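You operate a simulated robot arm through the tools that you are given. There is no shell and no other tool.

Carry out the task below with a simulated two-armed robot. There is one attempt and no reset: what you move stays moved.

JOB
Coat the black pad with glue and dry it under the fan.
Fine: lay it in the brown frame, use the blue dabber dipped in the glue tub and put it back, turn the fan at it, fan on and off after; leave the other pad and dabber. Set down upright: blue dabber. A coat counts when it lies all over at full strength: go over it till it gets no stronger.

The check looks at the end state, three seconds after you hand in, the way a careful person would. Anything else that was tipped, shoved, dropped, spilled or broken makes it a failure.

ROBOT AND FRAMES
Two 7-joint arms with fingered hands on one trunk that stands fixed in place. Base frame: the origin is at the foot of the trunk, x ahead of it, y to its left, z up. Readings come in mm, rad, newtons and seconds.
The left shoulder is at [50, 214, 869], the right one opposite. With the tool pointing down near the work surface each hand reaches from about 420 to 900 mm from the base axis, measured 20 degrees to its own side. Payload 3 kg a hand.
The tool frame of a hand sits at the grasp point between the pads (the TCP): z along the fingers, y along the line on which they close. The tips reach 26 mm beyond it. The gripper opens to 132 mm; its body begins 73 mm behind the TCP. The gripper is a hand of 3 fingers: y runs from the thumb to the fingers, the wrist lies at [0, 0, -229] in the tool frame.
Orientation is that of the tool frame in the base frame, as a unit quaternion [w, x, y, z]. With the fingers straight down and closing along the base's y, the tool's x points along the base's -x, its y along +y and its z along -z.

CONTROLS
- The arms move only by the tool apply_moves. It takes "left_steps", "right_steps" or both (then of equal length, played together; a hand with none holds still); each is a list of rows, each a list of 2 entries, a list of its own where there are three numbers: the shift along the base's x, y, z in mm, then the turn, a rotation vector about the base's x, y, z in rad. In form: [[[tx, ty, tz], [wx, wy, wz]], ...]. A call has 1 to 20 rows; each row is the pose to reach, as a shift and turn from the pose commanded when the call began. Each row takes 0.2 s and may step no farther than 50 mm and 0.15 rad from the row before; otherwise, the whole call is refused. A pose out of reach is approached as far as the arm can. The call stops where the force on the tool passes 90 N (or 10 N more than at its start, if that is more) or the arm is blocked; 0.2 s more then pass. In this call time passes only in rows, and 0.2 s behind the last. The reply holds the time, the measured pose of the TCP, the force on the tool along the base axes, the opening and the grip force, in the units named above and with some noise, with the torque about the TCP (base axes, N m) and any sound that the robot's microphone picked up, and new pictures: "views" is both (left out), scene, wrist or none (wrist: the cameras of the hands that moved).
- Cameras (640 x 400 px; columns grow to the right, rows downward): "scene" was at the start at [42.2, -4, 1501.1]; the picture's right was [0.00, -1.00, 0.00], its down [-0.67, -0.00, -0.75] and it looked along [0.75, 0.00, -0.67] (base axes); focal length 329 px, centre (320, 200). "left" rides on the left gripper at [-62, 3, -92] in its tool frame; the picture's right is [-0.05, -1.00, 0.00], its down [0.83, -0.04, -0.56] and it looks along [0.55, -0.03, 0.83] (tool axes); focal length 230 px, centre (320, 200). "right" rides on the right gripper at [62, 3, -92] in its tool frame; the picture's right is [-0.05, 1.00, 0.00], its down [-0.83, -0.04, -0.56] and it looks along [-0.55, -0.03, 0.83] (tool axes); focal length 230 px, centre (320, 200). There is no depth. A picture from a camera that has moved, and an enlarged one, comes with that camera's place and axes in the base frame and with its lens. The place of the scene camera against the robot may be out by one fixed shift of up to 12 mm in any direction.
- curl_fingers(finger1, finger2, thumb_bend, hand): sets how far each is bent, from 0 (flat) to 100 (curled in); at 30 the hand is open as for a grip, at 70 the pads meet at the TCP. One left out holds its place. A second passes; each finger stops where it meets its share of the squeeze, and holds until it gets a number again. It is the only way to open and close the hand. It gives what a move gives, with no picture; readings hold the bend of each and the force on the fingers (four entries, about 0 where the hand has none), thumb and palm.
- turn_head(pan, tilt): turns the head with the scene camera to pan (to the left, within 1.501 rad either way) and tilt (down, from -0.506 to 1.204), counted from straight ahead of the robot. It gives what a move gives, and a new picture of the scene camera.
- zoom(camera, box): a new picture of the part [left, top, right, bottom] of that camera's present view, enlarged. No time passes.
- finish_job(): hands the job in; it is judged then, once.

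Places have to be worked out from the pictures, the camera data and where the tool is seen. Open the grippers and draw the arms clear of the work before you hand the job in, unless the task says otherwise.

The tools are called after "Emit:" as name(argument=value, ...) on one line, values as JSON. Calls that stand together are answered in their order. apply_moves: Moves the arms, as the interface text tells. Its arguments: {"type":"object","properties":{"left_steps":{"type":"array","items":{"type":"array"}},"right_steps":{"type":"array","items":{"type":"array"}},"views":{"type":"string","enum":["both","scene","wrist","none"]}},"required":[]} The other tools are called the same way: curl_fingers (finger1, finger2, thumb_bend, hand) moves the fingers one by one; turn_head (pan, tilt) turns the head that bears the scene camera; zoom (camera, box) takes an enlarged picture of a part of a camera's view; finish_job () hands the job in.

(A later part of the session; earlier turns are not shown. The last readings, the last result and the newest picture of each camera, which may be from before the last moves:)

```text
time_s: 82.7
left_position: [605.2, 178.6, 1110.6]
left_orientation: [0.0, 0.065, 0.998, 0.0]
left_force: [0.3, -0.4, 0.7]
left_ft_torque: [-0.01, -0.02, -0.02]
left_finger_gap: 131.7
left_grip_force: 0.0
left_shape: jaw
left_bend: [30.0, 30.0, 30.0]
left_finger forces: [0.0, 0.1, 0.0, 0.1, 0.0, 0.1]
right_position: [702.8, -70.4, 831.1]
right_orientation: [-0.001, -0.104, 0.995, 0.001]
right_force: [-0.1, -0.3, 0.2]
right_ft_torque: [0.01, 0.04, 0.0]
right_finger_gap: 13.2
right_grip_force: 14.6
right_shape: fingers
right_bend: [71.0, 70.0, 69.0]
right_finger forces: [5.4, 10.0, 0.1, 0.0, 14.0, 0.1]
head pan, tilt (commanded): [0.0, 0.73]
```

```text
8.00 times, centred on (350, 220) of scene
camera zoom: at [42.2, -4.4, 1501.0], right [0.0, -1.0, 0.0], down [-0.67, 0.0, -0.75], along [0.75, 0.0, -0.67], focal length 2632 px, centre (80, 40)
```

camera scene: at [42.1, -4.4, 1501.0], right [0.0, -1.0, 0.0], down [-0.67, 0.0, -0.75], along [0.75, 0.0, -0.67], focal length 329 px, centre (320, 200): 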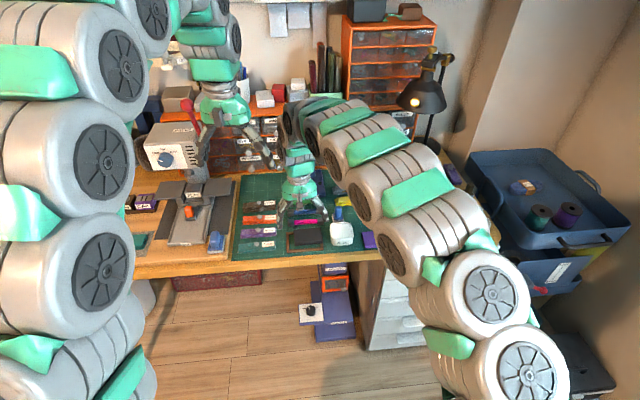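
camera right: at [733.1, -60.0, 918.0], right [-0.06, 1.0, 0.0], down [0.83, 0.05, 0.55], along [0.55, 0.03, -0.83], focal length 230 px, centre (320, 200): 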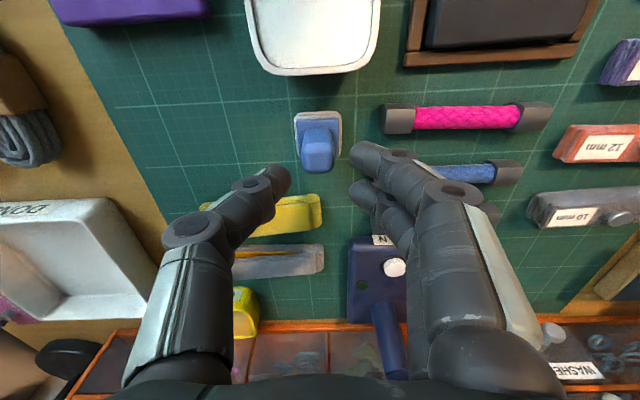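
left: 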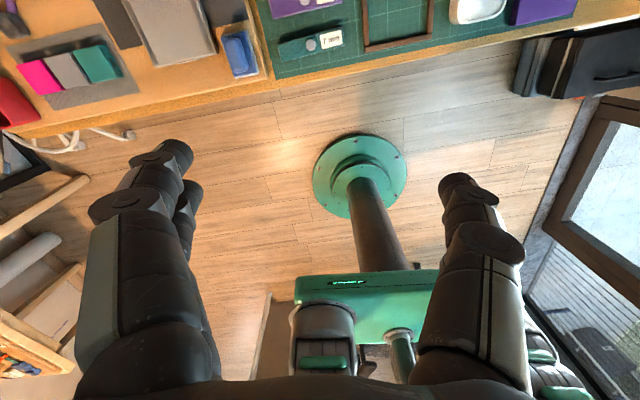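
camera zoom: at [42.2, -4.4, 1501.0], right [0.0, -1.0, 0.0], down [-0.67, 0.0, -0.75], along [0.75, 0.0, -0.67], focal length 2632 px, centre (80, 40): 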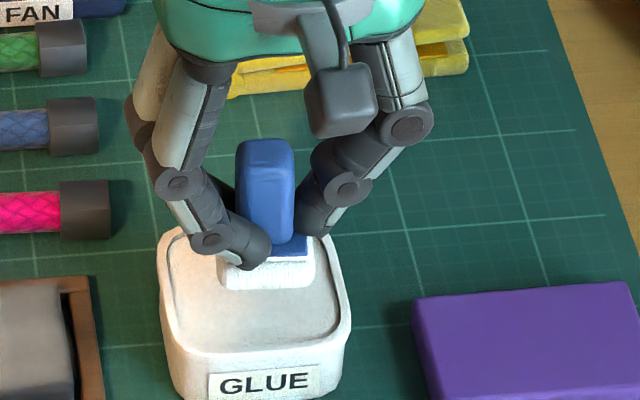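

The sponge is centred over the opening. I lower it onto the glue surface.

Emit:
apply_moves(right_steps=[[[0, 0, -8], [0, 0, 0]], [[0, 0, -15], [0, 0, 0]], [[0, 0, -19], [0, 0, 0]], [[0, 0, -21.5], [0, 0, 0]], [[0, 0, -21.5], [0, 0, 0]]], views="none")

Emit:
zoom(camera="right", box=[250, 110, 390, 210])

Emit:
zoom(camera="scene", box=[330, 205, 370, 240])

```text
time_s: 83.9
left_position: [604.7, 177.4, 1109.9]
left_orientation: [0.0, 0.066, 0.998, -0.001]
left_force: [0.9, 0.1, 0.5]
left_ft_torque: [0.01, -0.03, 0.0]
left_finger_gap: 131.7
left_grip_force: 0.1
left_shape: jaw
left_bend: [30.0, 30.0, 30.0]
left_finger forces: [0.1, 0.0, 0.0, 0.0, 0.0, 0.0]
right_position: [702.0, -69.4, 809.7]
right_orientation: [0.0, -0.103, 0.995, 0.0]
right_force: [0.7, 0.2, -1.1]
right_ft_torque: [0.02, 0.02, 0.0]
right_finger_gap: 13.3
right_grip_force: 15.1
right_shape: fingers
right_bend: [71.0, 70.0, 69.0]
right_finger forces: [5.2, 10.0, 0.0, 0.1, 14.0, 0.1]
head pan, tilt (commanded): [0.0, 0.73]
```

```text
4.00 times, centred on (320, 160) of right
camera zoom: at [640.7, -79.1, 901.2], right [-0.16, 0.99, 0.0], down [0.82, 0.13, 0.55], along [0.55, 0.09, -0.83], focal length 920 px, centre (320, 360)
```

zoom: 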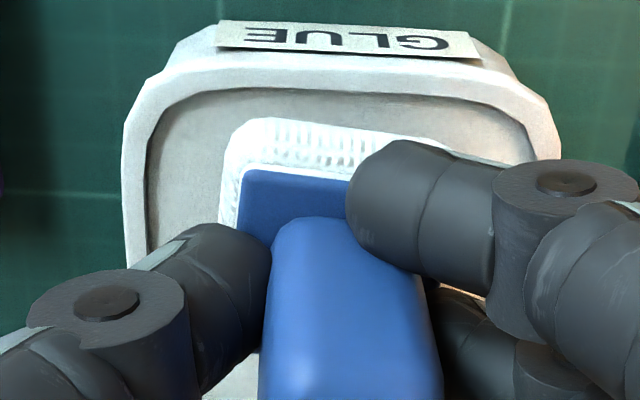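

```text
11.43 times, centred on (350, 222) of scene
camera zoom: at [42.2, -4.4, 1501.0], right [0.0, -1.0, 0.0], down [-0.67, 0.0, -0.75], along [0.75, 0.0, -0.67], focal length 3760 px, centre (-23, -57)
```

zoom: 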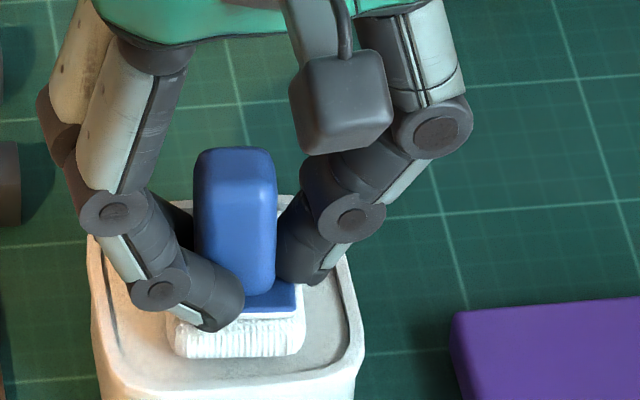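

Not touching yet. I lower up to 4 mm more.

Emit:
apply_moves(right_steps=[[[0, 0, -1.5], [0, 0, 0]], [[0, 0, -3], [0, 0, 0]], [[0, 0, -3], [0, 0, 0]]], views="none")

```text
time_s: 84.7
left_position: [605.9, 177.5, 1110.5]
left_orientation: [0.0, 0.066, 0.998, 0.0]
left_force: [-0.6, 0.3, 0.3]
left_ft_torque: [0.0, 0.01, 0.01]
left_finger_gap: 132.0
left_grip_force: 0.0
left_shape: jaw
left_bend: [30.0, 30.0, 30.0]
left_finger forces: [0.0, 0.0, 0.0, 0.1, 0.1, 0.0]
right_position: [702.9, -69.1, 807.9]
right_orientation: [0.0, -0.103, 0.995, 0.0]
right_force: [-2.2, -1.9, 9.5]
right_ft_torque: [0.13, -0.07, 0.02]
right_finger_gap: 13.0
right_grip_force: 20.0
right_shape: fingers
right_bend: [71.0, 71.0, 69.0]
right_finger forces: [6.7, 13.5, 0.1, 0.1, 18.7, 0.1]
head pan, tilt (commanded): [0.0, 0.73]
```

Standing on the glue now (9.5 N). I open the fingers slightly to let it stand, then look.

Emit:
curl_fingers(hand="right", finger1=61, finger2=61, thumb_bend=61)

Emit:
zoom(camera="right", box=[240, 110, 400, 225])

Emit:
zoom(camera="scene", box=[330, 205, 370, 240])

```text
time_s: 85.7
left_position: [604.6, 176.4, 1110.8]
left_orientation: [0.001, 0.066, 0.998, 0.0]
left_force: [-0.1, -0.3, -0.3]
left_ft_torque: [0.01, 0.02, 0.04]
left_finger_gap: 132.0
left_grip_force: 0.0
left_shape: jaw
left_bend: [30.0, 30.0, 30.0]
left_finger forces: [0.1, 0.1, 0.0, 0.0, 0.0, 0.0]
right_position: [702.0, -69.3, 808.3]
right_orientation: [0.0, -0.103, 0.995, 0.001]
right_force: [0.4, -1.4, 13.5]
right_ft_torque: [0.15, 0.04, -0.01]
right_finger_gap: 24.6
right_grip_force: 8.1
right_shape: fingers
right_bend: [66.0, 67.0, 61.0]
right_finger forces: [5.9, 10.4, 0.1, 0.0, 0.1, 0.0]
head pan, tilt (commanded): [0.0, 0.73]
```

```text
3.48 times, centred on (320, 168) of right
camera zoom: at [640.7, -78.9, 897.9], right [-0.16, 0.99, 0.0], down [0.82, 0.13, 0.56], along [0.55, 0.09, -0.83], focal length 800 px, centre (320, 313)
```

zoom: 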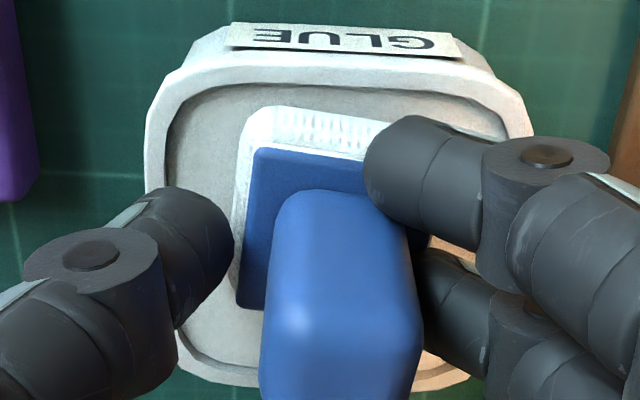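

```text
11.43 times, centred on (350, 222) of scene
camera zoom: at [42.0, -4.4, 1501.1], right [0.0, -1.0, 0.0], down [-0.67, 0.0, -0.75], along [0.75, 0.0, -0.67], focal length 3760 px, centre (-23, -57)
```

zoom: 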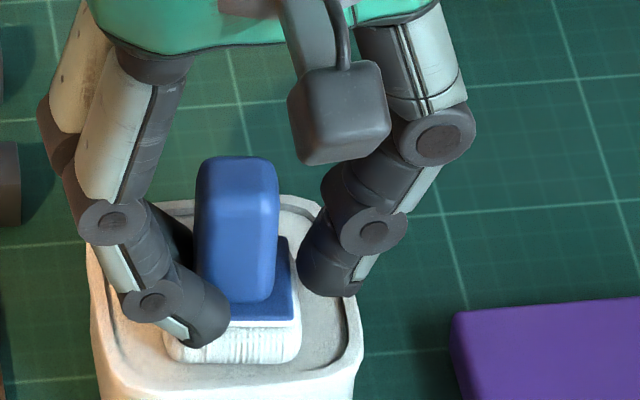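

The opening fingertips press on the dabber's base plate. I raise the hand 5 mm and open again.

Emit:
apply_moves(right_steps=[[[0, 0, 2.5], [0, 0, 0]], [[0, 0, 5], [0, 0, 0]], [[0, 0, 5], [0, 0, 0]]], views="none")

Emit:
curl_fingers(hand="right", finger1=60, finger2=60, thumb_bend=60)

Emit:
zoom(camera="right", box=[240, 110, 400, 225])

Emit:
zoom(camera="scene", box=[330, 205, 370, 240])

```text
time_s: 86.5
left_position: [603.8, 177.2, 1110.0]
left_orientation: [0.0, 0.065, 0.998, 0.0]
left_force: [0.2, 0.1, 0.3]
left_ft_torque: [0.0, 0.0, -0.01]
left_finger_gap: 131.7
left_grip_force: 0.1
left_shape: jaw
left_bend: [30.0, 30.0, 30.0]
left_finger forces: [0.1, 0.0, 0.0, 0.0, 0.1, 0.0]
right_position: [701.9, -70.6, 812.1]
right_orientation: [-0.001, -0.104, 0.995, 0.001]
right_force: [0.0, -0.7, 0.1]
right_ft_torque: [-0.01, 0.01, 0.0]
right_finger_gap: 31.1
right_grip_force: 0.1
right_shape: fingers
right_bend: [61.0, 61.0, 61.0]
right_finger forces: [0.0, 0.1, 0.0, 0.0, 0.0, 0.0]
head pan, tilt (commanded): [0.0, 0.73]
```

```text
time_s: 87.5
left_position: [605.8, 177.5, 1109.9]
left_orientation: [0.0, 0.066, 0.998, 0.001]
left_force: [0.0, 0.1, 1.1]
left_ft_torque: [0.0, -0.01, 0.01]
left_finger_gap: 131.8
left_grip_force: 0.0
left_shape: jaw
left_bend: [30.0, 30.0, 30.0]
left_finger forces: [0.1, 0.0, 0.0, 0.0, 0.1, 0.0]
right_position: [701.3, -70.2, 812.4]
right_orientation: [0.0, -0.103, 0.995, 0.001]
right_force: [-0.4, -1.2, -0.2]
right_ft_torque: [0.0, 0.0, -0.01]
right_finger_gap: 34.1
right_grip_force: 0.0
right_shape: fingers
right_bend: [60.0, 60.0, 60.0]
right_finger forces: [0.1, 0.0, 0.1, 0.1, 0.1, 0.1]
head pan, tilt (commanded): [0.0, 0.73]
```

```text
3.48 times, centred on (320, 168) of right
camera zoom: at [640.1, -79.1, 903.5], right [-0.16, 0.99, 0.0], down [0.82, 0.13, 0.55], along [0.55, 0.09, -0.83], focal length 800 px, centre (320, 313)
```

zoom: 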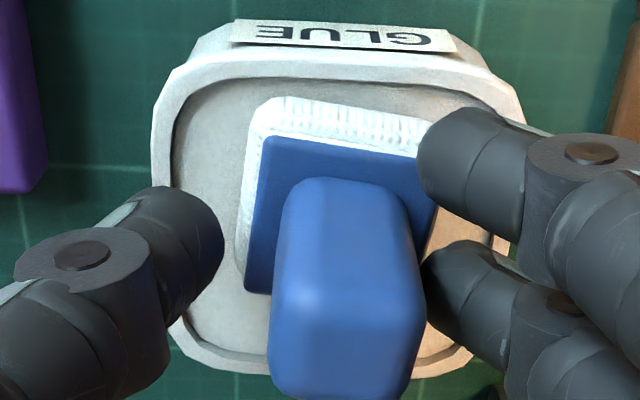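

```text
11.43 times, centred on (350, 222) of scene
camera zoom: at [42.2, -4.4, 1501.0], right [0.0, -1.0, 0.0], down [-0.67, 0.0, -0.75], along [0.75, 0.0, -0.67], focal length 3760 px, centre (-23, -57)
```

zoom: 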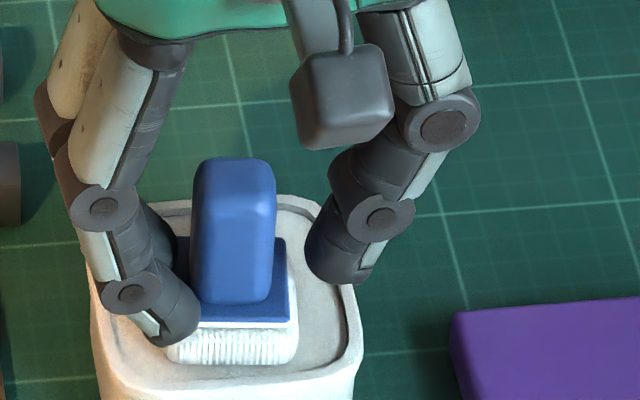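

The dabber stands upright by itself in the tub, centre ≈(705.5,-65.2), yaw ≈0.015. I align the hand exactly with its handle (shift +4,+4 mm, turn -0.19).

Emit:
apply_moves(right_steps=[[[2, 2, 0], [0, 0, -0.03]], [[4.1, 4, 0], [0, 0, -0.1]], [[4.1, 4, 0], [0, 0, -0.19]], [[4.1, 4, 0], [0, 0, -0.19]]], views="none")

Emit:
zoom(camera="right", box=[240, 110, 400, 225])

Emit:
zoom(camera="scene", box=[330, 205, 370, 240])

```text
time_s: 88.5
left_position: [605.3, 178.4, 1109.8]
left_orientation: [0.0, 0.066, 0.998, -0.001]
left_force: [-0.2, -0.4, -0.6]
left_ft_torque: [0.0, -0.03, 0.02]
left_finger_gap: 132.1
left_grip_force: 0.1
left_shape: jaw
left_bend: [30.0, 30.0, 30.0]
left_finger forces: [0.0, 0.1, 0.0, 0.0, 0.0, 0.1]
right_position: [704.5, -66.0, 811.3]
right_orientation: [0.0, -0.009, 1.0, 0.001]
right_force: [-0.8, -0.5, -0.4]
right_ft_torque: [-0.02, 0.02, 0.01]
right_finger_gap: 34.2
right_grip_force: 0.0
right_shape: fingers
right_bend: [60.0, 60.0, 60.0]
right_finger forces: [0.0, 0.1, 0.0, 0.1, 0.0, 0.0]
head pan, tilt (commanded): [0.0, 0.73]
```

```text
3.48 times, centred on (320, 168) of right
camera zoom: at [642.9, -63.9, 903.3], right [0.03, 1.0, 0.0], down [0.83, -0.03, 0.55], along [0.55, -0.02, -0.83], focal length 800 px, centre (320, 313)
```

zoom: 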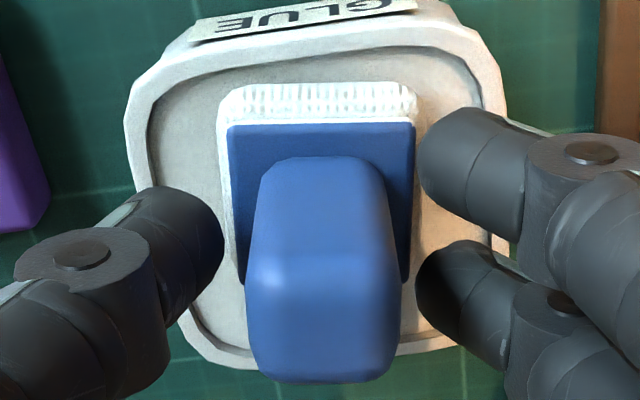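

```text
11.43 times, centred on (350, 222) of scene
camera zoom: at [42.2, -4.4, 1501.0], right [0.0, -1.0, 0.0], down [-0.67, 0.0, -0.75], along [0.75, 0.0, -0.67], focal length 3760 px, centre (-23, -57)
```

zoom: 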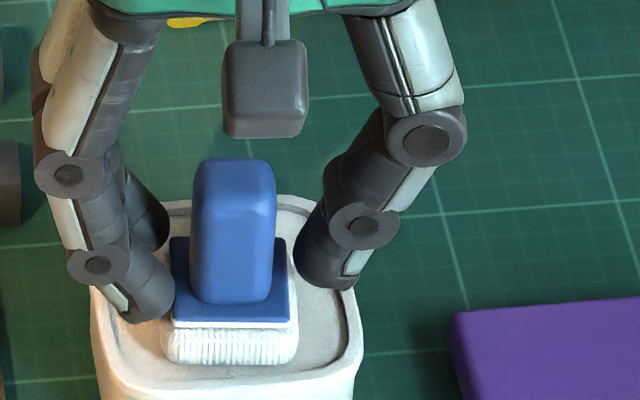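

Hand and handle are aligned within 1 mm and parallel. I close again in balanced stages.

Emit:
curl_fingers(hand="right", finger1=69, finger2=69, thumb_bend=70)

Emit:
curl_fingers(hand="right", finger1=73, finger2=73, thumb_bend=76)

Emit:
zoom(camera="right", box=[240, 110, 400, 225])

Emit:
zoom(camera="scene", box=[330, 205, 370, 240])

```text
time_s: 89.5
left_position: [604.1, 178.4, 1109.8]
left_orientation: [0.0, 0.065, 0.998, 0.001]
left_force: [0.1, 0.3, 0.1]
left_ft_torque: [0.03, 0.01, 0.0]
left_finger_gap: 132.1
left_grip_force: 0.1
left_shape: jaw
left_bend: [30.0, 30.0, 30.0]
left_finger forces: [0.0, 0.1, 0.1, 0.0, 0.0, 0.0]
right_position: [705.5, -65.7, 812.2]
right_orientation: [-0.001, -0.009, 1.0, 0.001]
right_force: [-0.1, 0.1, -0.3]
right_ft_torque: [-0.01, -0.03, -0.06]
right_finger_gap: 20.6
right_grip_force: 6.6
right_shape: fingers
right_bend: [65.0, 65.0, 67.0]
right_finger forces: [3.6, 3.4, 0.0, 0.1, 7.3, 0.1]
head pan, tilt (commanded): [0.0, 0.73]
```

```text
time_s: 90.5
left_position: [605.5, 177.4, 1110.0]
left_orientation: [0.0, 0.065, 0.998, 0.001]
left_force: [-0.9, 0.5, 0.1]
left_ft_torque: [-0.01, 0.03, 0.03]
left_finger_gap: 132.0
left_grip_force: 0.0
left_shape: jaw
left_bend: [30.0, 30.0, 30.0]
left_finger forces: [0.0, 0.0, 0.0, 0.0, 0.1, 0.1]
right_position: [704.2, -66.5, 811.6]
right_orientation: [0.001, -0.009, 1.0, 0.0]
right_force: [0.0, 0.2, -0.1]
right_ft_torque: [-0.03, -0.02, -0.02]
right_finger_gap: 19.3
right_grip_force: 15.3
right_shape: fingers
right_bend: [69.0, 69.0, 68.0]
right_finger forces: [7.8, 7.4, 0.1, 0.1, 15.5, 0.0]
head pan, tilt (commanded): [0.0, 0.73]
```

```text
3.48 times, centred on (320, 168) of right
camera zoom: at [642.9, -63.9, 903.3], right [0.03, 1.0, 0.0], down [0.83, -0.03, 0.55], along [0.55, -0.02, -0.83], focal length 800 px, centre (320, 313)
```

zoom: 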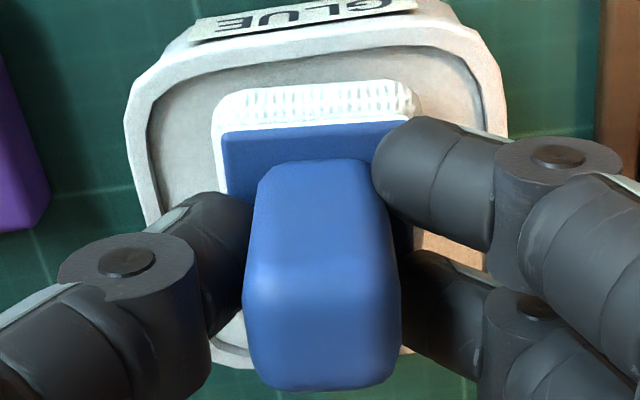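

```text
11.43 times, centred on (350, 222) of scene
camera zoom: at [42.2, -4.4, 1501.0], right [0.0, -1.0, 0.0], down [-0.67, 0.0, -0.75], along [0.75, 0.0, -0.67], focal length 3760 px, centre (-23, -57)
```

zoom: 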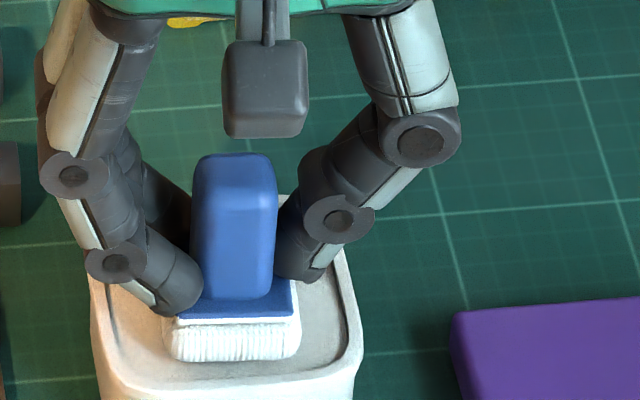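

Gripped upright and balanced. I raise the squeeze slightly for security and check once more.

Emit:
curl_fingers(hand="right", finger1=75, finger2=75, thumb_bend=80)

Emit:
zoom(camera="right", box=[240, 110, 400, 225])

Emit:
zoom(camera="scene", box=[330, 205, 370, 240])

```text
time_s: 91.5
left_position: [605.0, 177.1, 1109.1]
left_orientation: [0.0, 0.066, 0.998, 0.001]
left_force: [0.1, 0.1, 0.3]
left_ft_torque: [0.01, -0.02, -0.02]
left_finger_gap: 132.0
left_grip_force: 0.1
left_shape: jaw
left_bend: [30.0, 30.0, 30.0]
left_finger forces: [0.0, 0.0, 0.0, 0.0, 0.0, 0.0]
right_position: [704.9, -65.9, 812.1]
right_orientation: [0.0, -0.009, 1.0, 0.001]
right_force: [-0.1, 0.0, -0.2]
right_ft_torque: [0.0, -0.02, 0.01]
right_finger_gap: 18.8
right_grip_force: 20.2
right_shape: fingers
right_bend: [71.0, 71.0, 68.0]
right_finger forces: [10.2, 9.7, 0.1, 0.0, 20.3, 0.0]
head pan, tilt (commanded): [0.0, 0.73]
```

```text
3.48 times, centred on (320, 168) of right
camera zoom: at [642.9, -63.9, 903.3], right [0.03, 1.0, 0.0], down [0.83, -0.03, 0.56], along [0.55, -0.02, -0.83], focal length 800 px, centre (320, 313)
```

zoom: 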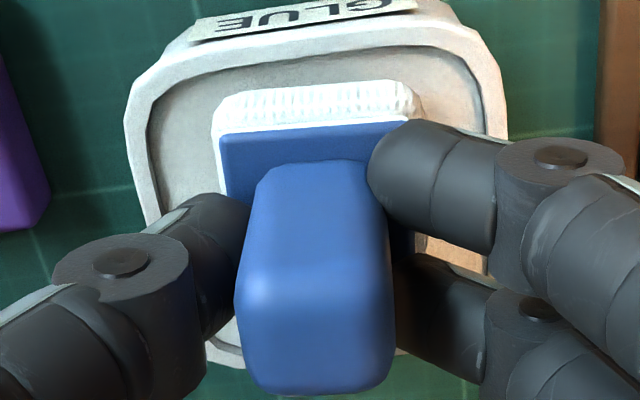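

```text
11.43 times, centred on (350, 222) of scene
camera zoom: at [42.2, -4.4, 1501.0], right [0.0, -1.0, 0.0], down [-0.67, 0.0, -0.75], along [0.75, 0.0, -0.67], focal length 3760 px, centre (-23, -57)
```

zoom: 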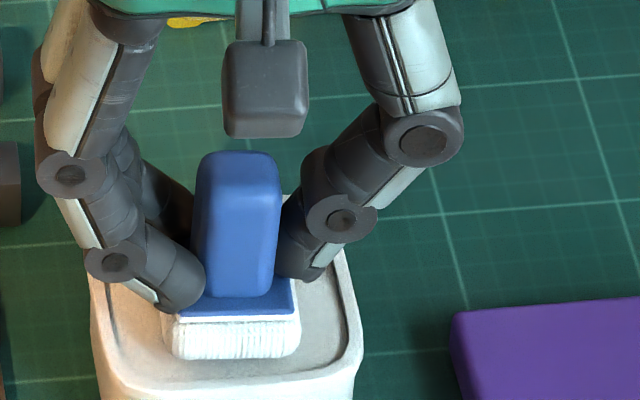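

It leans very slightly; I fine-tune the finger target down a little.

Emit:
curl_fingers(hand="right", finger1=73.5, finger2=73.5, thumb_bend=80)

Emit:
zoom(camera="right", box=[240, 110, 400, 225])

Emit:
zoom(camera="scene", box=[330, 205, 370, 240])

```text
time_s: 92.5
left_position: [604.9, 177.9, 1110.3]
left_orientation: [0.0, 0.065, 0.998, 0.0]
left_force: [-1.2, -0.3, 0.3]
left_ft_torque: [-0.01, -0.03, 0.01]
left_finger_gap: 131.8
left_grip_force: 0.0
left_shape: jaw
left_bend: [30.0, 30.0, 30.0]
left_finger forces: [0.0, 0.1, 0.1, 0.1, 0.0, 0.1]
right_position: [705.0, -67.1, 811.1]
right_orientation: [-0.001, -0.008, 1.0, 0.001]
right_force: [0.1, 0.4, -0.6]
right_ft_torque: [-0.01, 0.01, 0.0]
right_finger_gap: 19.0
right_grip_force: 17.9
right_shape: fingers
right_bend: [70.0, 70.0, 69.0]
right_finger forces: [9.2, 8.8, 0.0, 0.0, 18.2, 0.1]
head pan, tilt (commanded): [0.0, 0.73]
```

```text
3.48 times, centred on (320, 168) of right
camera zoom: at [642.9, -63.9, 903.3], right [0.03, 1.0, 0.0], down [0.83, -0.03, 0.56], along [0.55, -0.02, -0.83], focal length 800 px, centre (320, 313)
```

zoom: 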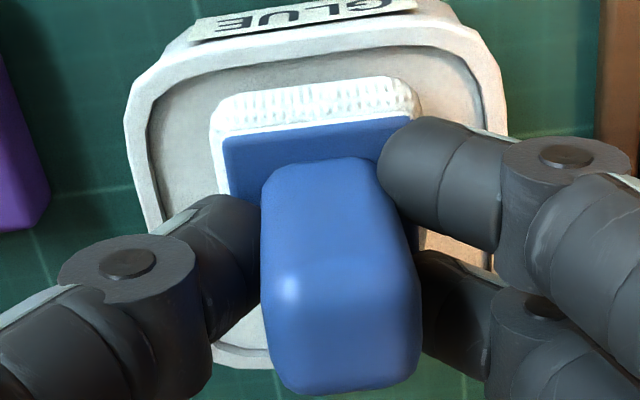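

```text
11.43 times, centred on (350, 222) of scene
camera zoom: at [42.2, -4.4, 1501.0], right [0.0, -1.0, 0.0], down [-0.67, 0.0, -0.75], along [0.75, 0.0, -0.67], focal length 3760 px, centre (-23, -57)
```

zoom: 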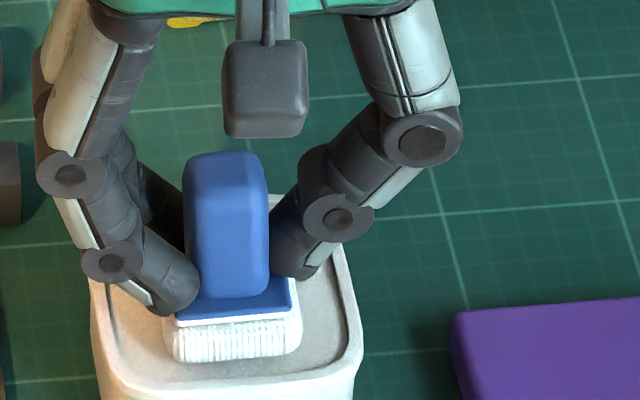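

Small imbalances tip it about its hinge line, but pressing on a flat surface re-levels it. I set a middle value and look again.

Emit:
curl_fingers(hand="right", finger1=74.3, finger2=74.3, thumb_bend=79.5)

Emit:
zoom(camera="scene", box=[330, 205, 370, 240])

```text
time_s: 93.5
left_position: [605.3, 177.2, 1109.2]
left_orientation: [0.0, 0.065, 0.998, 0.0]
left_force: [-0.6, 0.0, 0.2]
left_ft_torque: [-0.01, 0.0, -0.02]
left_finger_gap: 131.8
left_grip_force: 0.1
left_shape: jaw
left_bend: [30.0, 30.0, 30.0]
left_finger forces: [0.0, 0.0, 0.1, 0.0, 0.0, 0.0]
right_position: [705.0, -66.1, 813.2]
right_orientation: [0.0, -0.009, 1.0, 0.001]
right_force: [-0.9, -1.0, 0.0]
right_ft_torque: [0.0, 0.01, 0.03]
right_finger_gap: 18.7
right_grip_force: 18.3
right_shape: fingers
right_bend: [70.0, 70.0, 68.0]
right_finger forces: [9.5, 8.9, 0.1, 0.1, 18.6, 0.0]
head pan, tilt (commanded): [0.0, 0.73]
```

```text
11.43 times, centred on (350, 222) of scene
camera zoom: at [42.2, -4.4, 1501.0], right [0.0, -1.0, 0.0], down [-0.67, 0.0, -0.75], along [0.75, 0.0, -0.67], focal length 3760 px, centre (-23, -57)
```

zoom: 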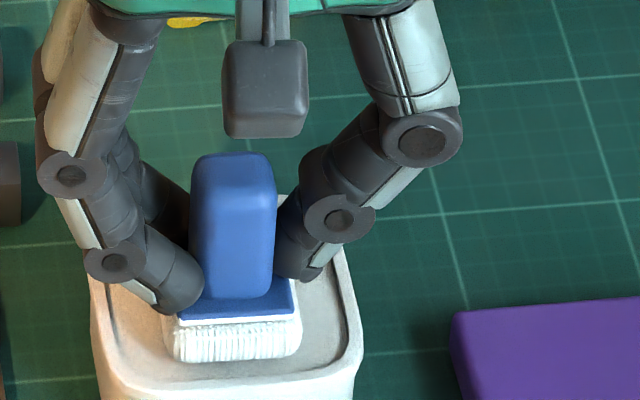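

Upright again. I lift out gently, turn +0.12 to match the pad, and carry the loaded sponge over the pad centre.

Emit:
apply_moves(right_steps=[[[0, 0, 8], [0, 0, 0]], [[0, 0, 22], [0, 0, 0]], [[0, 0, 38], [0, 0, 0.02]], [[-1, 20, 42], [0, 0, 0.04]], [[-3, 45, 42], [0, 0, 0.07]], [[-4.5, 70, 42], [0, 0, 0.1]], [[-6, 95, 42], [0, 0, 0.12]], [[-7, 114, 35], [0, 0, 0.12]], [[-7, 114, 15], [0, 0, 0.12]], [[-7, 114, 3], [0, 0, 0.12]], [[-7, 114, 3], [0, 0, 0.12]]], views="none")

Emit:
zoom(camera="right", box=[200, 80, 440, 230])

Emit:
zoom(camera="scene", box=[285, 200, 345, 250])

```text
time_s: 95.9
left_position: [603.9, 177.7, 1110.2]
left_orientation: [0.0, 0.065, 0.998, 0.001]
left_force: [-0.4, -0.3, -0.6]
left_ft_torque: [-0.01, 0.02, 0.01]
left_finger_gap: 132.1
left_grip_force: 0.2
left_shape: jaw
left_bend: [30.0, 30.0, 30.0]
left_finger forces: [0.1, 0.0, 0.0, 0.1, 0.0, 0.0]
right_position: [699.0, 47.2, 815.3]
right_orientation: [0.001, -0.07, 0.998, 0.001]
right_force: [-0.9, 0.2, 0.0]
right_ft_torque: [0.04, 0.0, 0.02]
right_finger_gap: 18.6
right_grip_force: 18.5
right_shape: fingers
right_bend: [70.0, 70.0, 68.0]
right_finger forces: [9.5, 9.0, 0.0, 0.1, 18.4, 0.1]
head pan, tilt (commanded): [0.0, 0.73]
```

```text
2.67 times, centred on (320, 155) of right
camera zoom: at [636.1, 42.1, 906.9], right [-0.09, 1.0, 0.0], down [0.83, 0.07, 0.55], along [0.55, 0.05, -0.83], focal length 614 px, centre (320, 320)
```

zoom: 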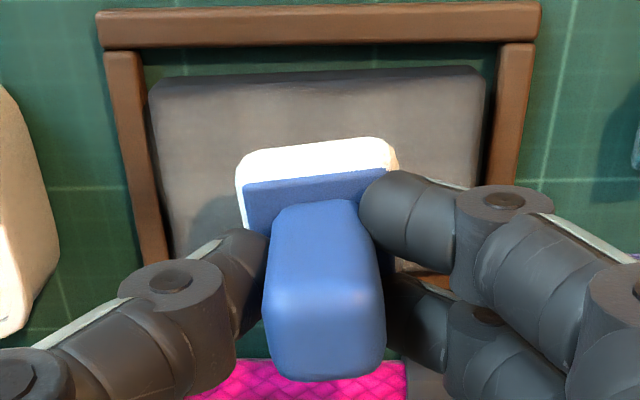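

```text
8.00 times, centred on (315, 225) of scene
camera zoom: at [42.2, -4.4, 1501.0], right [0.0, -1.0, 0.0], down [-0.67, 0.0, -0.75], along [0.75, 0.0, -0.67], focal length 2632 px, centre (360, 0)
```

zoom: 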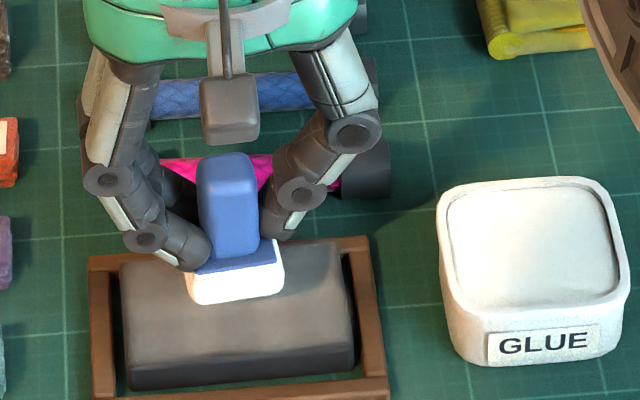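

Sponge is centred and roughly parallel to the pad. I press at the centre to calibrate the contact depth in this new grip.

Emit:
apply_moves(right_steps=[[[0, 0, -10], [0, 0, 0]], [[0, 0, -15], [0, 0, 0]], [[0, 0, -17.5], [0, 0, 0]], [[0, 0, -17.5], [0, 0, 0]]], views="none")

```text
time_s: 96.9
left_position: [604.7, 177.1, 1110.3]
left_orientation: [0.0, 0.066, 0.998, 0.0]
left_force: [-0.1, -0.2, 0.4]
left_ft_torque: [-0.01, 0.03, 0.02]
left_finger_gap: 131.7
left_grip_force: 0.0
left_shape: jaw
left_bend: [30.0, 30.0, 30.0]
left_finger forces: [0.0, 0.1, 0.1, 0.0, 0.0, 0.0]
right_position: [699.3, 48.8, 797.0]
right_orientation: [0.0, -0.069, 0.998, 0.001]
right_force: [-0.3, 0.6, 0.0]
right_ft_torque: [0.05, 0.01, 0.03]
right_finger_gap: 18.6
right_grip_force: 18.6
right_shape: fingers
right_bend: [70.0, 70.0, 68.0]
right_finger forces: [9.5, 9.0, 0.1, 0.1, 18.4, 0.0]
head pan, tilt (commanded): [0.0, 0.73]
```

No contact yet; I continue down by 1 mm steps.

Emit:
apply_moves(right_steps=[[[0, 0, -1], [0, 0, 0]], [[0, 0, -2], [0, 0, 0]], [[0, 0, -2], [0, 0, 0]]], views="none")

```text
time_s: 97.7
left_position: [604.4, 177.9, 1110.3]
left_orientation: [0.0, 0.064, 0.998, 0.0]
left_force: [0.5, 0.0, -0.5]
left_ft_torque: [-0.01, 0.02, 0.03]
left_finger_gap: 131.7
left_grip_force: 0.1
left_shape: jaw
left_bend: [30.0, 30.0, 30.0]
left_finger forces: [0.0, 0.0, 0.0, 0.1, 0.0, 0.0]
right_position: [700.7, 48.4, 794.2]
right_orientation: [0.0, -0.069, 0.998, 0.001]
right_force: [-0.9, -1.0, 6.3]
right_ft_torque: [0.0, 0.02, -0.01]
right_finger_gap: 18.5
right_grip_force: 19.5
right_shape: fingers
right_bend: [71.0, 71.0, 68.0]
right_finger forces: [10.0, 9.1, 0.1, 0.0, 19.8, 0.0]
head pan, tilt (commanded): [0.0, 0.73]
```

Contact (6 N) found. I run a dab series around this level: centre-far, left-far, left-near, centre-near, right-near.

Emit:
apply_moves(right_steps=[[[0, 0, 8], [0, 0, 0]], [[6.9, 0.9, 8], [0, 0, 0]], [[6.9, 0.9, -0.5], [0, 0, 0]], [[6.9, 0.9, -0.5], [0, 0, 0]], [[6.9, 0.9, 8], [0, 0, 0]], [[3.9, 24.7, 8], [0, 0, 0]], [[3.9, 24.7, -0.5], [0, 0, 0]], [[3.9, 24.7, -0.5], [0, 0, 0]], [[3.9, 24.7, 8], [0, 0, 0]], [[-10, 22.9, 8], [0, 0, 0]], [[-10, 22.9, -0.5], [0, 0, 0]], [[-10, 22.9, -0.5], [0, 0, 0]], [[-10, 22.9, 8], [0, 0, 0]], [[-6.9, -0.9, 8], [0, 0, 0]], [[-6.9, -0.9, -0.5], [0, 0, 0]], [[-6.9, -0.9, -0.5], [0, 0, 0]], [[-6.9, -0.9, 8], [0, 0, 0]], [[-3.9, -24.7, 8], [0, 0, 0]], [[-3.9, -24.7, -0.5], [0, 0, 0]], [[-3.9, -24.7, -0.5], [0, 0, 0]]], views="none")

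Emit:
apply_moves(right_steps=[[[0, 0, 8], [0, 0, 0]], [[13.9, 1.8, 8], [0, 0, 0]], [[13.9, 1.8, 0], [0, 0, 0]], [[13.9, 1.8, 0], [0, 0, 0]], [[13.9, 1.8, 10], [0, 0, 0]], [[5, 30, 35], [0, 0, 0]], [[4, 60, 50], [0, 0, 0]], [[4, 90, 50], [0, 0, 0]], [[4, 90, 50], [0, 0, 0]]], views="none")

Emit:
zoom(camera="scene", box=[285, 210, 345, 255])

Emit:
zoom(camera="right", box=[140, 80, 400, 240])

```text
time_s: 101.9
left_position: [604.2, 177.1, 1110.7]
left_orientation: [-0.001, 0.066, 0.998, 0.0]
left_force: [0.8, -0.8, 0.0]
left_ft_torque: [0.02, 0.05, -0.02]
left_finger_gap: 132.1
left_grip_force: 0.0
left_shape: jaw
left_bend: [30.0, 30.0, 30.0]
left_finger forces: [0.1, 0.0, 0.0, 0.0, 0.0, 0.0]
right_position: [696.2, 23.9, 795.1]
right_orientation: [0.0, -0.069, 0.998, 0.002]
right_force: [0.3, 0.0, 2.6]
right_ft_torque: [0.04, -0.02, -0.03]
right_finger_gap: 18.4
right_grip_force: 19.5
right_shape: fingers
right_bend: [71.0, 71.0, 69.0]
right_finger forces: [9.8, 9.1, 0.1, 0.0, 19.4, 0.1]
head pan, tilt (commanded): [0.0, 0.73]
```

```text
time_s: 103.9
left_position: [604.2, 177.9, 1110.5]
left_orientation: [0.0, 0.065, 0.998, 0.0]
left_force: [0.2, 0.1, 1.0]
left_ft_torque: [-0.01, 0.02, -0.01]
left_finger_gap: 132.1
left_grip_force: 0.1
left_shape: jaw
left_bend: [30.0, 30.0, 30.0]
left_finger forces: [0.0, 0.0, 0.1, 0.0, 0.1, 0.0]
right_position: [698.5, 115.3, 844.7]
right_orientation: [0.0, -0.069, 0.998, 0.001]
right_force: [0.4, 0.7, -0.7]
right_ft_torque: [0.02, 0.02, -0.02]
right_finger_gap: 18.1
right_grip_force: 18.3
right_shape: fingers
right_bend: [71.0, 71.0, 69.0]
right_finger forces: [9.9, 8.9, 0.0, 0.0, 18.1, 0.0]
head pan, tilt (commanded): [0.0, 0.73]
```

```text
8.89 times, centred on (315, 232) of scene
camera zoom: at [42.2, -4.4, 1501.0], right [0.0, -1.0, 0.0], down [-0.67, 0.0, -0.75], along [0.75, 0.0, -0.67], focal length 2925 px, centre (364, -89)
```

zoom: 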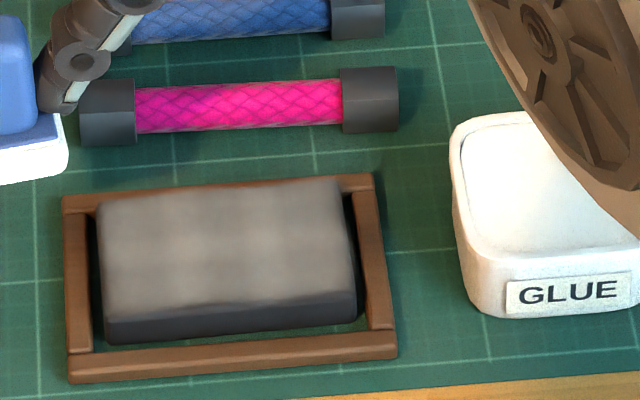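

```text
2.46 times, centred on (270, 160) of right
camera zoom: at [636.6, 110.4, 936.0], right [-0.09, 1.0, 0.0], down [0.83, 0.07, 0.56], along [0.55, 0.05, -0.83], focal length 566 px, centre (443, 298)
```

zoom: 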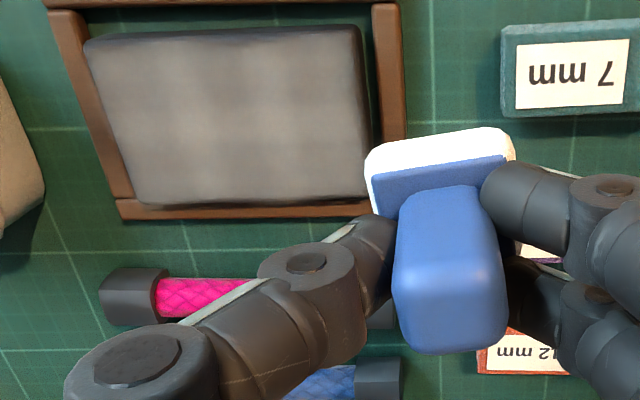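

The coat covers all, slightly uneven. I zoom closer to judge its strength, comparing later passes with this.

Emit:
zoom(camera="scene", box=[290, 222, 325, 245])

Emit:
zoom(camera="right", box=[165, 85, 305, 170])

```text
16.00 times, centred on (308, 234) of scene
camera zoom: at [42.2, -4.4, 1501.0], right [0.0, -1.0, 0.0], down [-0.67, 0.0, -0.75], along [0.75, 0.0, -0.67], focal length 5265 px, centre (520, -336)
```

zoom: 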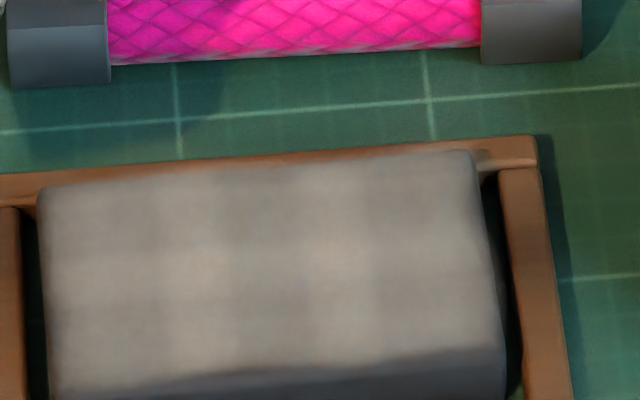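

```text
4.57 times, centred on (235, 128) of right
camera zoom: at [636.6, 110.4, 936.0], right [-0.09, 1.0, 0.0], down [0.83, 0.07, 0.56], along [0.55, 0.05, -0.83], focal length 1052 px, centre (709, 531)
```

zoom: 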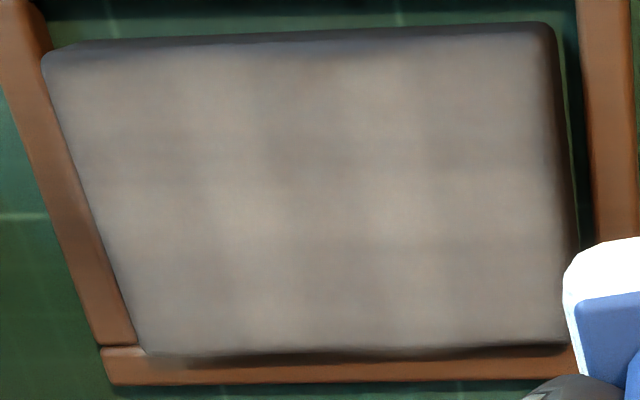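

The cells vary in brightness, so more passes will strengthen it. First I check how the dabber sits in the hand after this series.

Emit:
zoom(camera="scene", box=[262, 190, 307, 234])

Emit:
zoom(camera="right", box=[280, 120, 370, 240])

```text
9.09 times, centred on (284, 212) of scene
camera zoom: at [42.2, -4.4, 1501.0], right [0.0, -1.0, 0.0], down [-0.67, 0.0, -0.75], along [0.75, 0.0, -0.67], focal length 2991 px, centre (643, 91)
```

zoom: 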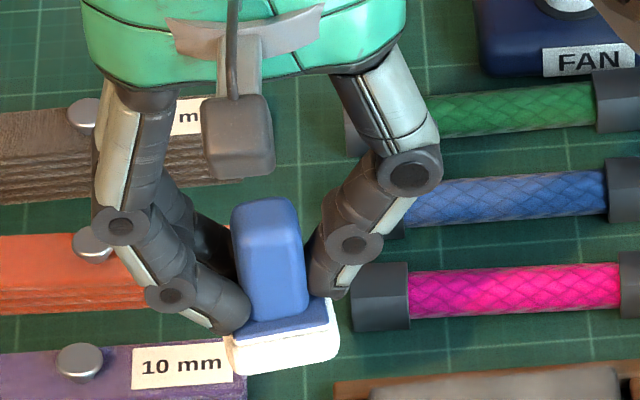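

```text
3.33 times, centred on (325, 180) of right
camera zoom: at [636.6, 110.4, 936.0], right [-0.09, 1.0, 0.0], down [0.83, 0.07, 0.56], along [0.55, 0.05, -0.83], focal length 767 px, centre (303, 267)
```

zoom: 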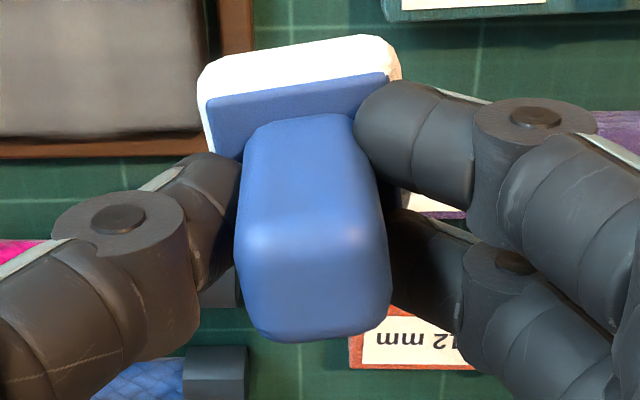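

The dabber leans a bit in its hinge but is still firmly held. I return to the tub to re-dip (pressing flat on the glue also re-levels it).

Emit:
apply_moves(right_steps=[[[1, -15, 0], [0, 0, 0]], [[2, -40, 0], [0, 0, 0]], [[4, -65, 0], [0, 0, 0]], [[5, -90, 0], [0, 0, 0]], [[7, -115, 0], [0, 0, 0]], [[8, -140, 0], [0, 0, 0]], [[9, -165, 0], [0, 0, 0]], [[10.5, -182, 0], [0, 0, 0]], [[10.5, -182, -10], [0, 0, 0]], [[10.5, -182, -20], [0, 0, 0]], [[10.5, -182, -20], [0, 0, 0]]], views="none")

Emit:
zoom(camera="right", box=[220, 80, 420, 205])

Emit:
zoom(camera="scene", box=[325, 198, 375, 242])

```text
time_s: 106.3
left_position: [604.5, 177.3, 1110.4]
left_orientation: [0.0, 0.065, 0.998, 0.0]
left_force: [0.1, 0.6, -0.5]
left_ft_torque: [0.01, -0.01, 0.02]
left_finger_gap: 132.0
left_grip_force: 0.2
left_shape: jaw
left_bend: [30.0, 30.0, 30.0]
left_finger forces: [0.0, 0.0, 0.0, 0.0, 0.0, 0.0]
right_position: [710.3, -67.9, 825.1]
right_orientation: [0.0, -0.069, 0.998, 0.001]
right_force: [-0.6, -0.3, 0.3]
right_ft_torque: [-0.03, 0.03, 0.05]
right_finger_gap: 18.2
right_grip_force: 17.4
right_shape: fingers
right_bend: [71.0, 71.0, 69.0]
right_finger forces: [10.4, 8.1, 0.0, 0.1, 17.5, 0.1]
head pan, tilt (commanded): [0.0, 0.73]
```

```text
3.20 times, centred on (320, 142) of right
camera zoom: at [647.5, -73.5, 916.4], right [-0.09, 1.0, 0.0], down [0.83, 0.07, 0.56], along [0.55, 0.05, -0.83], focal length 736 px, centre (320, 384)
```

zoom: 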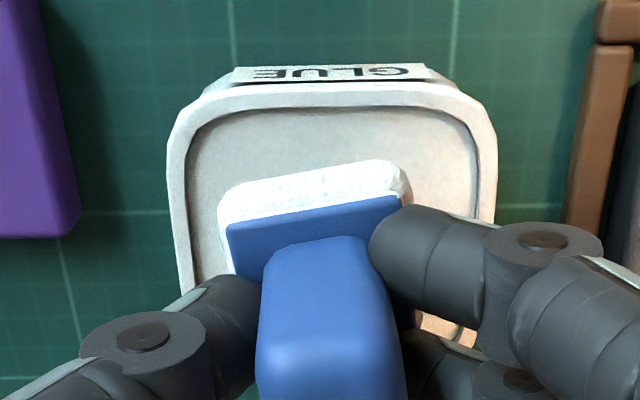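

```text
9.09 times, centred on (350, 220) of scene
camera zoom: at [42.2, -4.4, 1501.0], right [0.0, -1.0, 0.0], down [-0.67, 0.0, -0.75], along [0.75, 0.0, -0.67], focal length 2991 px, centre (47, 18)
```

zoom: 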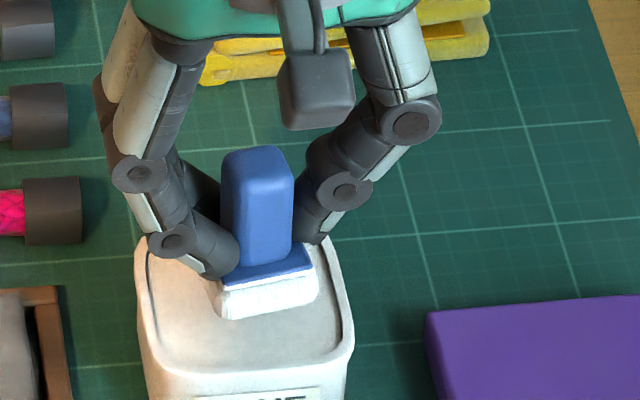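

The sponge has yawed ~0.2 rad in the grip; it still fits the opening. I dip it now and will compensate with a hand turn.

Emit:
apply_moves(right_steps=[[[0, 0, -8], [0, 0, 0]], [[0, 0, -13], [0, 0, 0]], [[0, 0, -16], [0, 0, 0]], [[0, 0, -18], [0, 0, 0]], [[0, 0, -18], [0, 0, 0]]], views="none")

```text
time_s: 107.5
left_position: [604.8, 176.4, 1110.7]
left_orientation: [0.0, 0.066, 0.998, 0.0]
left_force: [0.4, -0.2, 0.2]
left_ft_torque: [-0.03, 0.0, 0.03]
left_finger_gap: 131.9
left_grip_force: 0.1
left_shape: jaw
left_bend: [30.0, 30.0, 30.0]
left_finger forces: [0.0, 0.0, 0.0, 0.0, 0.0, 0.0]
right_position: [709.9, -69.0, 806.5]
right_orientation: [0.001, -0.069, 0.998, 0.001]
right_force: [-0.8, -4.7, 19.6]
right_ft_torque: [-0.04, 0.05, -0.03]
right_finger_gap: 17.7
right_grip_force: 22.1
right_shape: fingers
right_bend: [71.0, 72.0, 70.0]
right_finger forces: [12.3, 9.4, 0.0, 0.1, 23.3, 0.0]
head pan, tilt (commanded): [0.0, 0.73]
```

I use this moment to re-grip: unload, open slightly, raise a few mm and let the dabber stand on the glue.

Emit:
apply_moves(right_steps=[[[0, 0, 1.5], [0, 0, 0]], [[0, 0, 2.5], [0, 0, 0]]], views="none")

Emit:
curl_fingers(hand="right", finger1=65, finger2=65, thumb_bend=63)

Emit:
apply_moves(right_steps=[[[0, 0, 2], [0, 0, 0]], [[0, 0, 4], [0, 0, 0]], [[0, 0, 4], [0, 0, 0]]], views="none")

Emit:
curl_fingers(hand="right", finger1=60, finger2=60, thumb_bend=60)

Emit:
zoom(camera="right", box=[240, 110, 400, 225])

Emit:
zoom(camera="scene", box=[330, 205, 370, 240])

```text
time_s: 108.1
left_position: [604.0, 178.1, 1110.2]
left_orientation: [0.001, 0.065, 0.998, 0.0]
left_force: [1.0, -0.5, -0.4]
left_ft_torque: [0.01, 0.0, 0.03]
left_finger_gap: 131.9
left_grip_force: 0.0
left_shape: jaw
left_bend: [30.0, 30.0, 30.0]
left_finger forces: [0.0, 0.0, 0.1, 0.1, 0.0, 0.0]
right_position: [709.6, -66.8, 809.0]
right_orientation: [-0.002, -0.069, 0.998, 0.001]
right_force: [-0.4, 0.1, 0.5]
right_ft_torque: [0.01, 0.01, 0.0]
right_finger_gap: 17.3
right_grip_force: 17.8
right_shape: fingers
right_bend: [71.0, 72.0, 70.0]
right_finger forces: [12.1, 7.6, 0.0, 0.0, 16.5, 0.0]
head pan, tilt (commanded): [0.0, 0.73]
```

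```text
time_s: 109.1
left_position: [605.0, 177.1, 1111.5]
left_orientation: [0.0, 0.066, 0.998, 0.001]
left_force: [0.2, -0.1, 0.2]
left_ft_torque: [0.01, 0.03, 0.01]
left_finger_gap: 132.1
left_grip_force: 0.0
left_shape: jaw
left_bend: [30.0, 30.0, 30.0]
left_finger forces: [0.0, 0.1, 0.1, 0.0, 0.0, 0.0]
right_position: [710.0, -68.4, 809.8]
right_orientation: [0.0, -0.069, 0.998, 0.001]
right_force: [-0.2, 0.4, -0.2]
right_ft_torque: [-0.02, 0.0, -0.01]
right_finger_gap: 22.6
right_grip_force: 0.1
right_shape: fingers
right_bend: [65.0, 65.0, 63.0]
right_finger forces: [0.1, 0.1, 0.0, 0.1, 0.2, 0.0]
head pan, tilt (commanded): [0.0, 0.73]
```

```text
time_s: 109.9
left_position: [604.1, 176.8, 1109.6]
left_orientation: [0.0, 0.065, 0.998, 0.0]
left_force: [0.7, -0.4, 1.0]
left_ft_torque: [0.0, 0.03, 0.03]
left_finger_gap: 131.9
left_grip_force: 0.0
left_shape: jaw
left_bend: [30.0, 30.0, 30.0]
left_finger forces: [0.1, 0.0, 0.0, 0.0, 0.0, 0.0]
right_position: [708.9, -67.1, 813.8]
right_orientation: [0.0, -0.069, 0.998, 0.001]
right_force: [0.6, -0.7, 0.2]
right_ft_torque: [0.04, -0.03, 0.01]
right_finger_gap: 22.7
right_grip_force: 0.2
right_shape: fingers
right_bend: [65.0, 65.0, 63.0]
right_finger forces: [0.1, 0.0, 0.1, 0.0, 0.0, 0.0]
head pan, tilt (commanded): [0.0, 0.73]
```

```text
time_s: 110.9
left_position: [605.1, 177.7, 1109.5]
left_orientation: [0.0, 0.066, 0.998, 0.001]
left_force: [0.1, 0.1, 0.5]
left_ft_torque: [-0.01, 0.02, 0.0]
left_finger_gap: 131.7
left_grip_force: 0.1
left_shape: jaw
left_bend: [30.0, 30.0, 30.0]
left_finger forces: [0.0, 0.1, 0.0, 0.0, 0.0, 0.1]
right_position: [710.6, -68.1, 814.2]
right_orientation: [0.0, -0.069, 0.998, 0.002]
right_force: [0.1, -0.2, 0.3]
right_ft_torque: [0.0, 0.0, -0.02]
right_finger_gap: 34.3
right_grip_force: 0.0
right_shape: fingers
right_bend: [60.0, 60.0, 60.0]
right_finger forces: [0.0, 0.1, 0.0, 0.0, 0.0, 0.0]
head pan, tilt (commanded): [0.0, 0.73]
```

```text
3.48 times, centred on (320, 168) of right
camera zoom: at [647.8, -73.2, 904.5], right [-0.09, 1.0, 0.0], down [0.83, 0.07, 0.55], along [0.55, 0.05, -0.83], focal length 800 px, centre (320, 313)
```

zoom: 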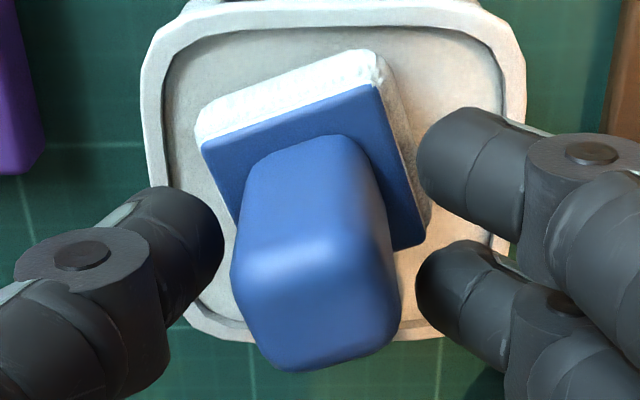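

```text
11.43 times, centred on (350, 222) of scene
camera zoom: at [42.2, -4.4, 1501.0], right [0.0, -1.0, 0.0], down [-0.67, 0.0, -0.75], along [0.75, 0.0, -0.67], focal length 3760 px, centre (-23, -57)
```

zoom: 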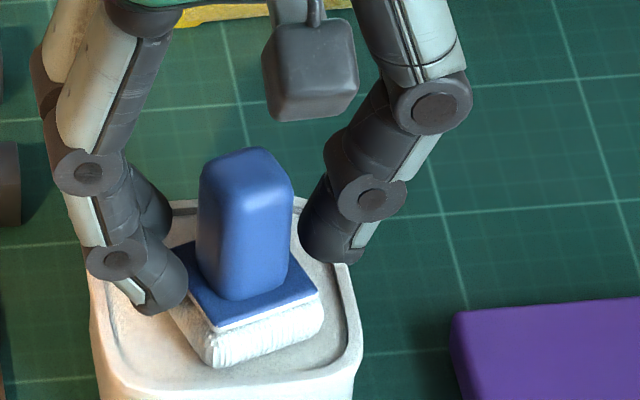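

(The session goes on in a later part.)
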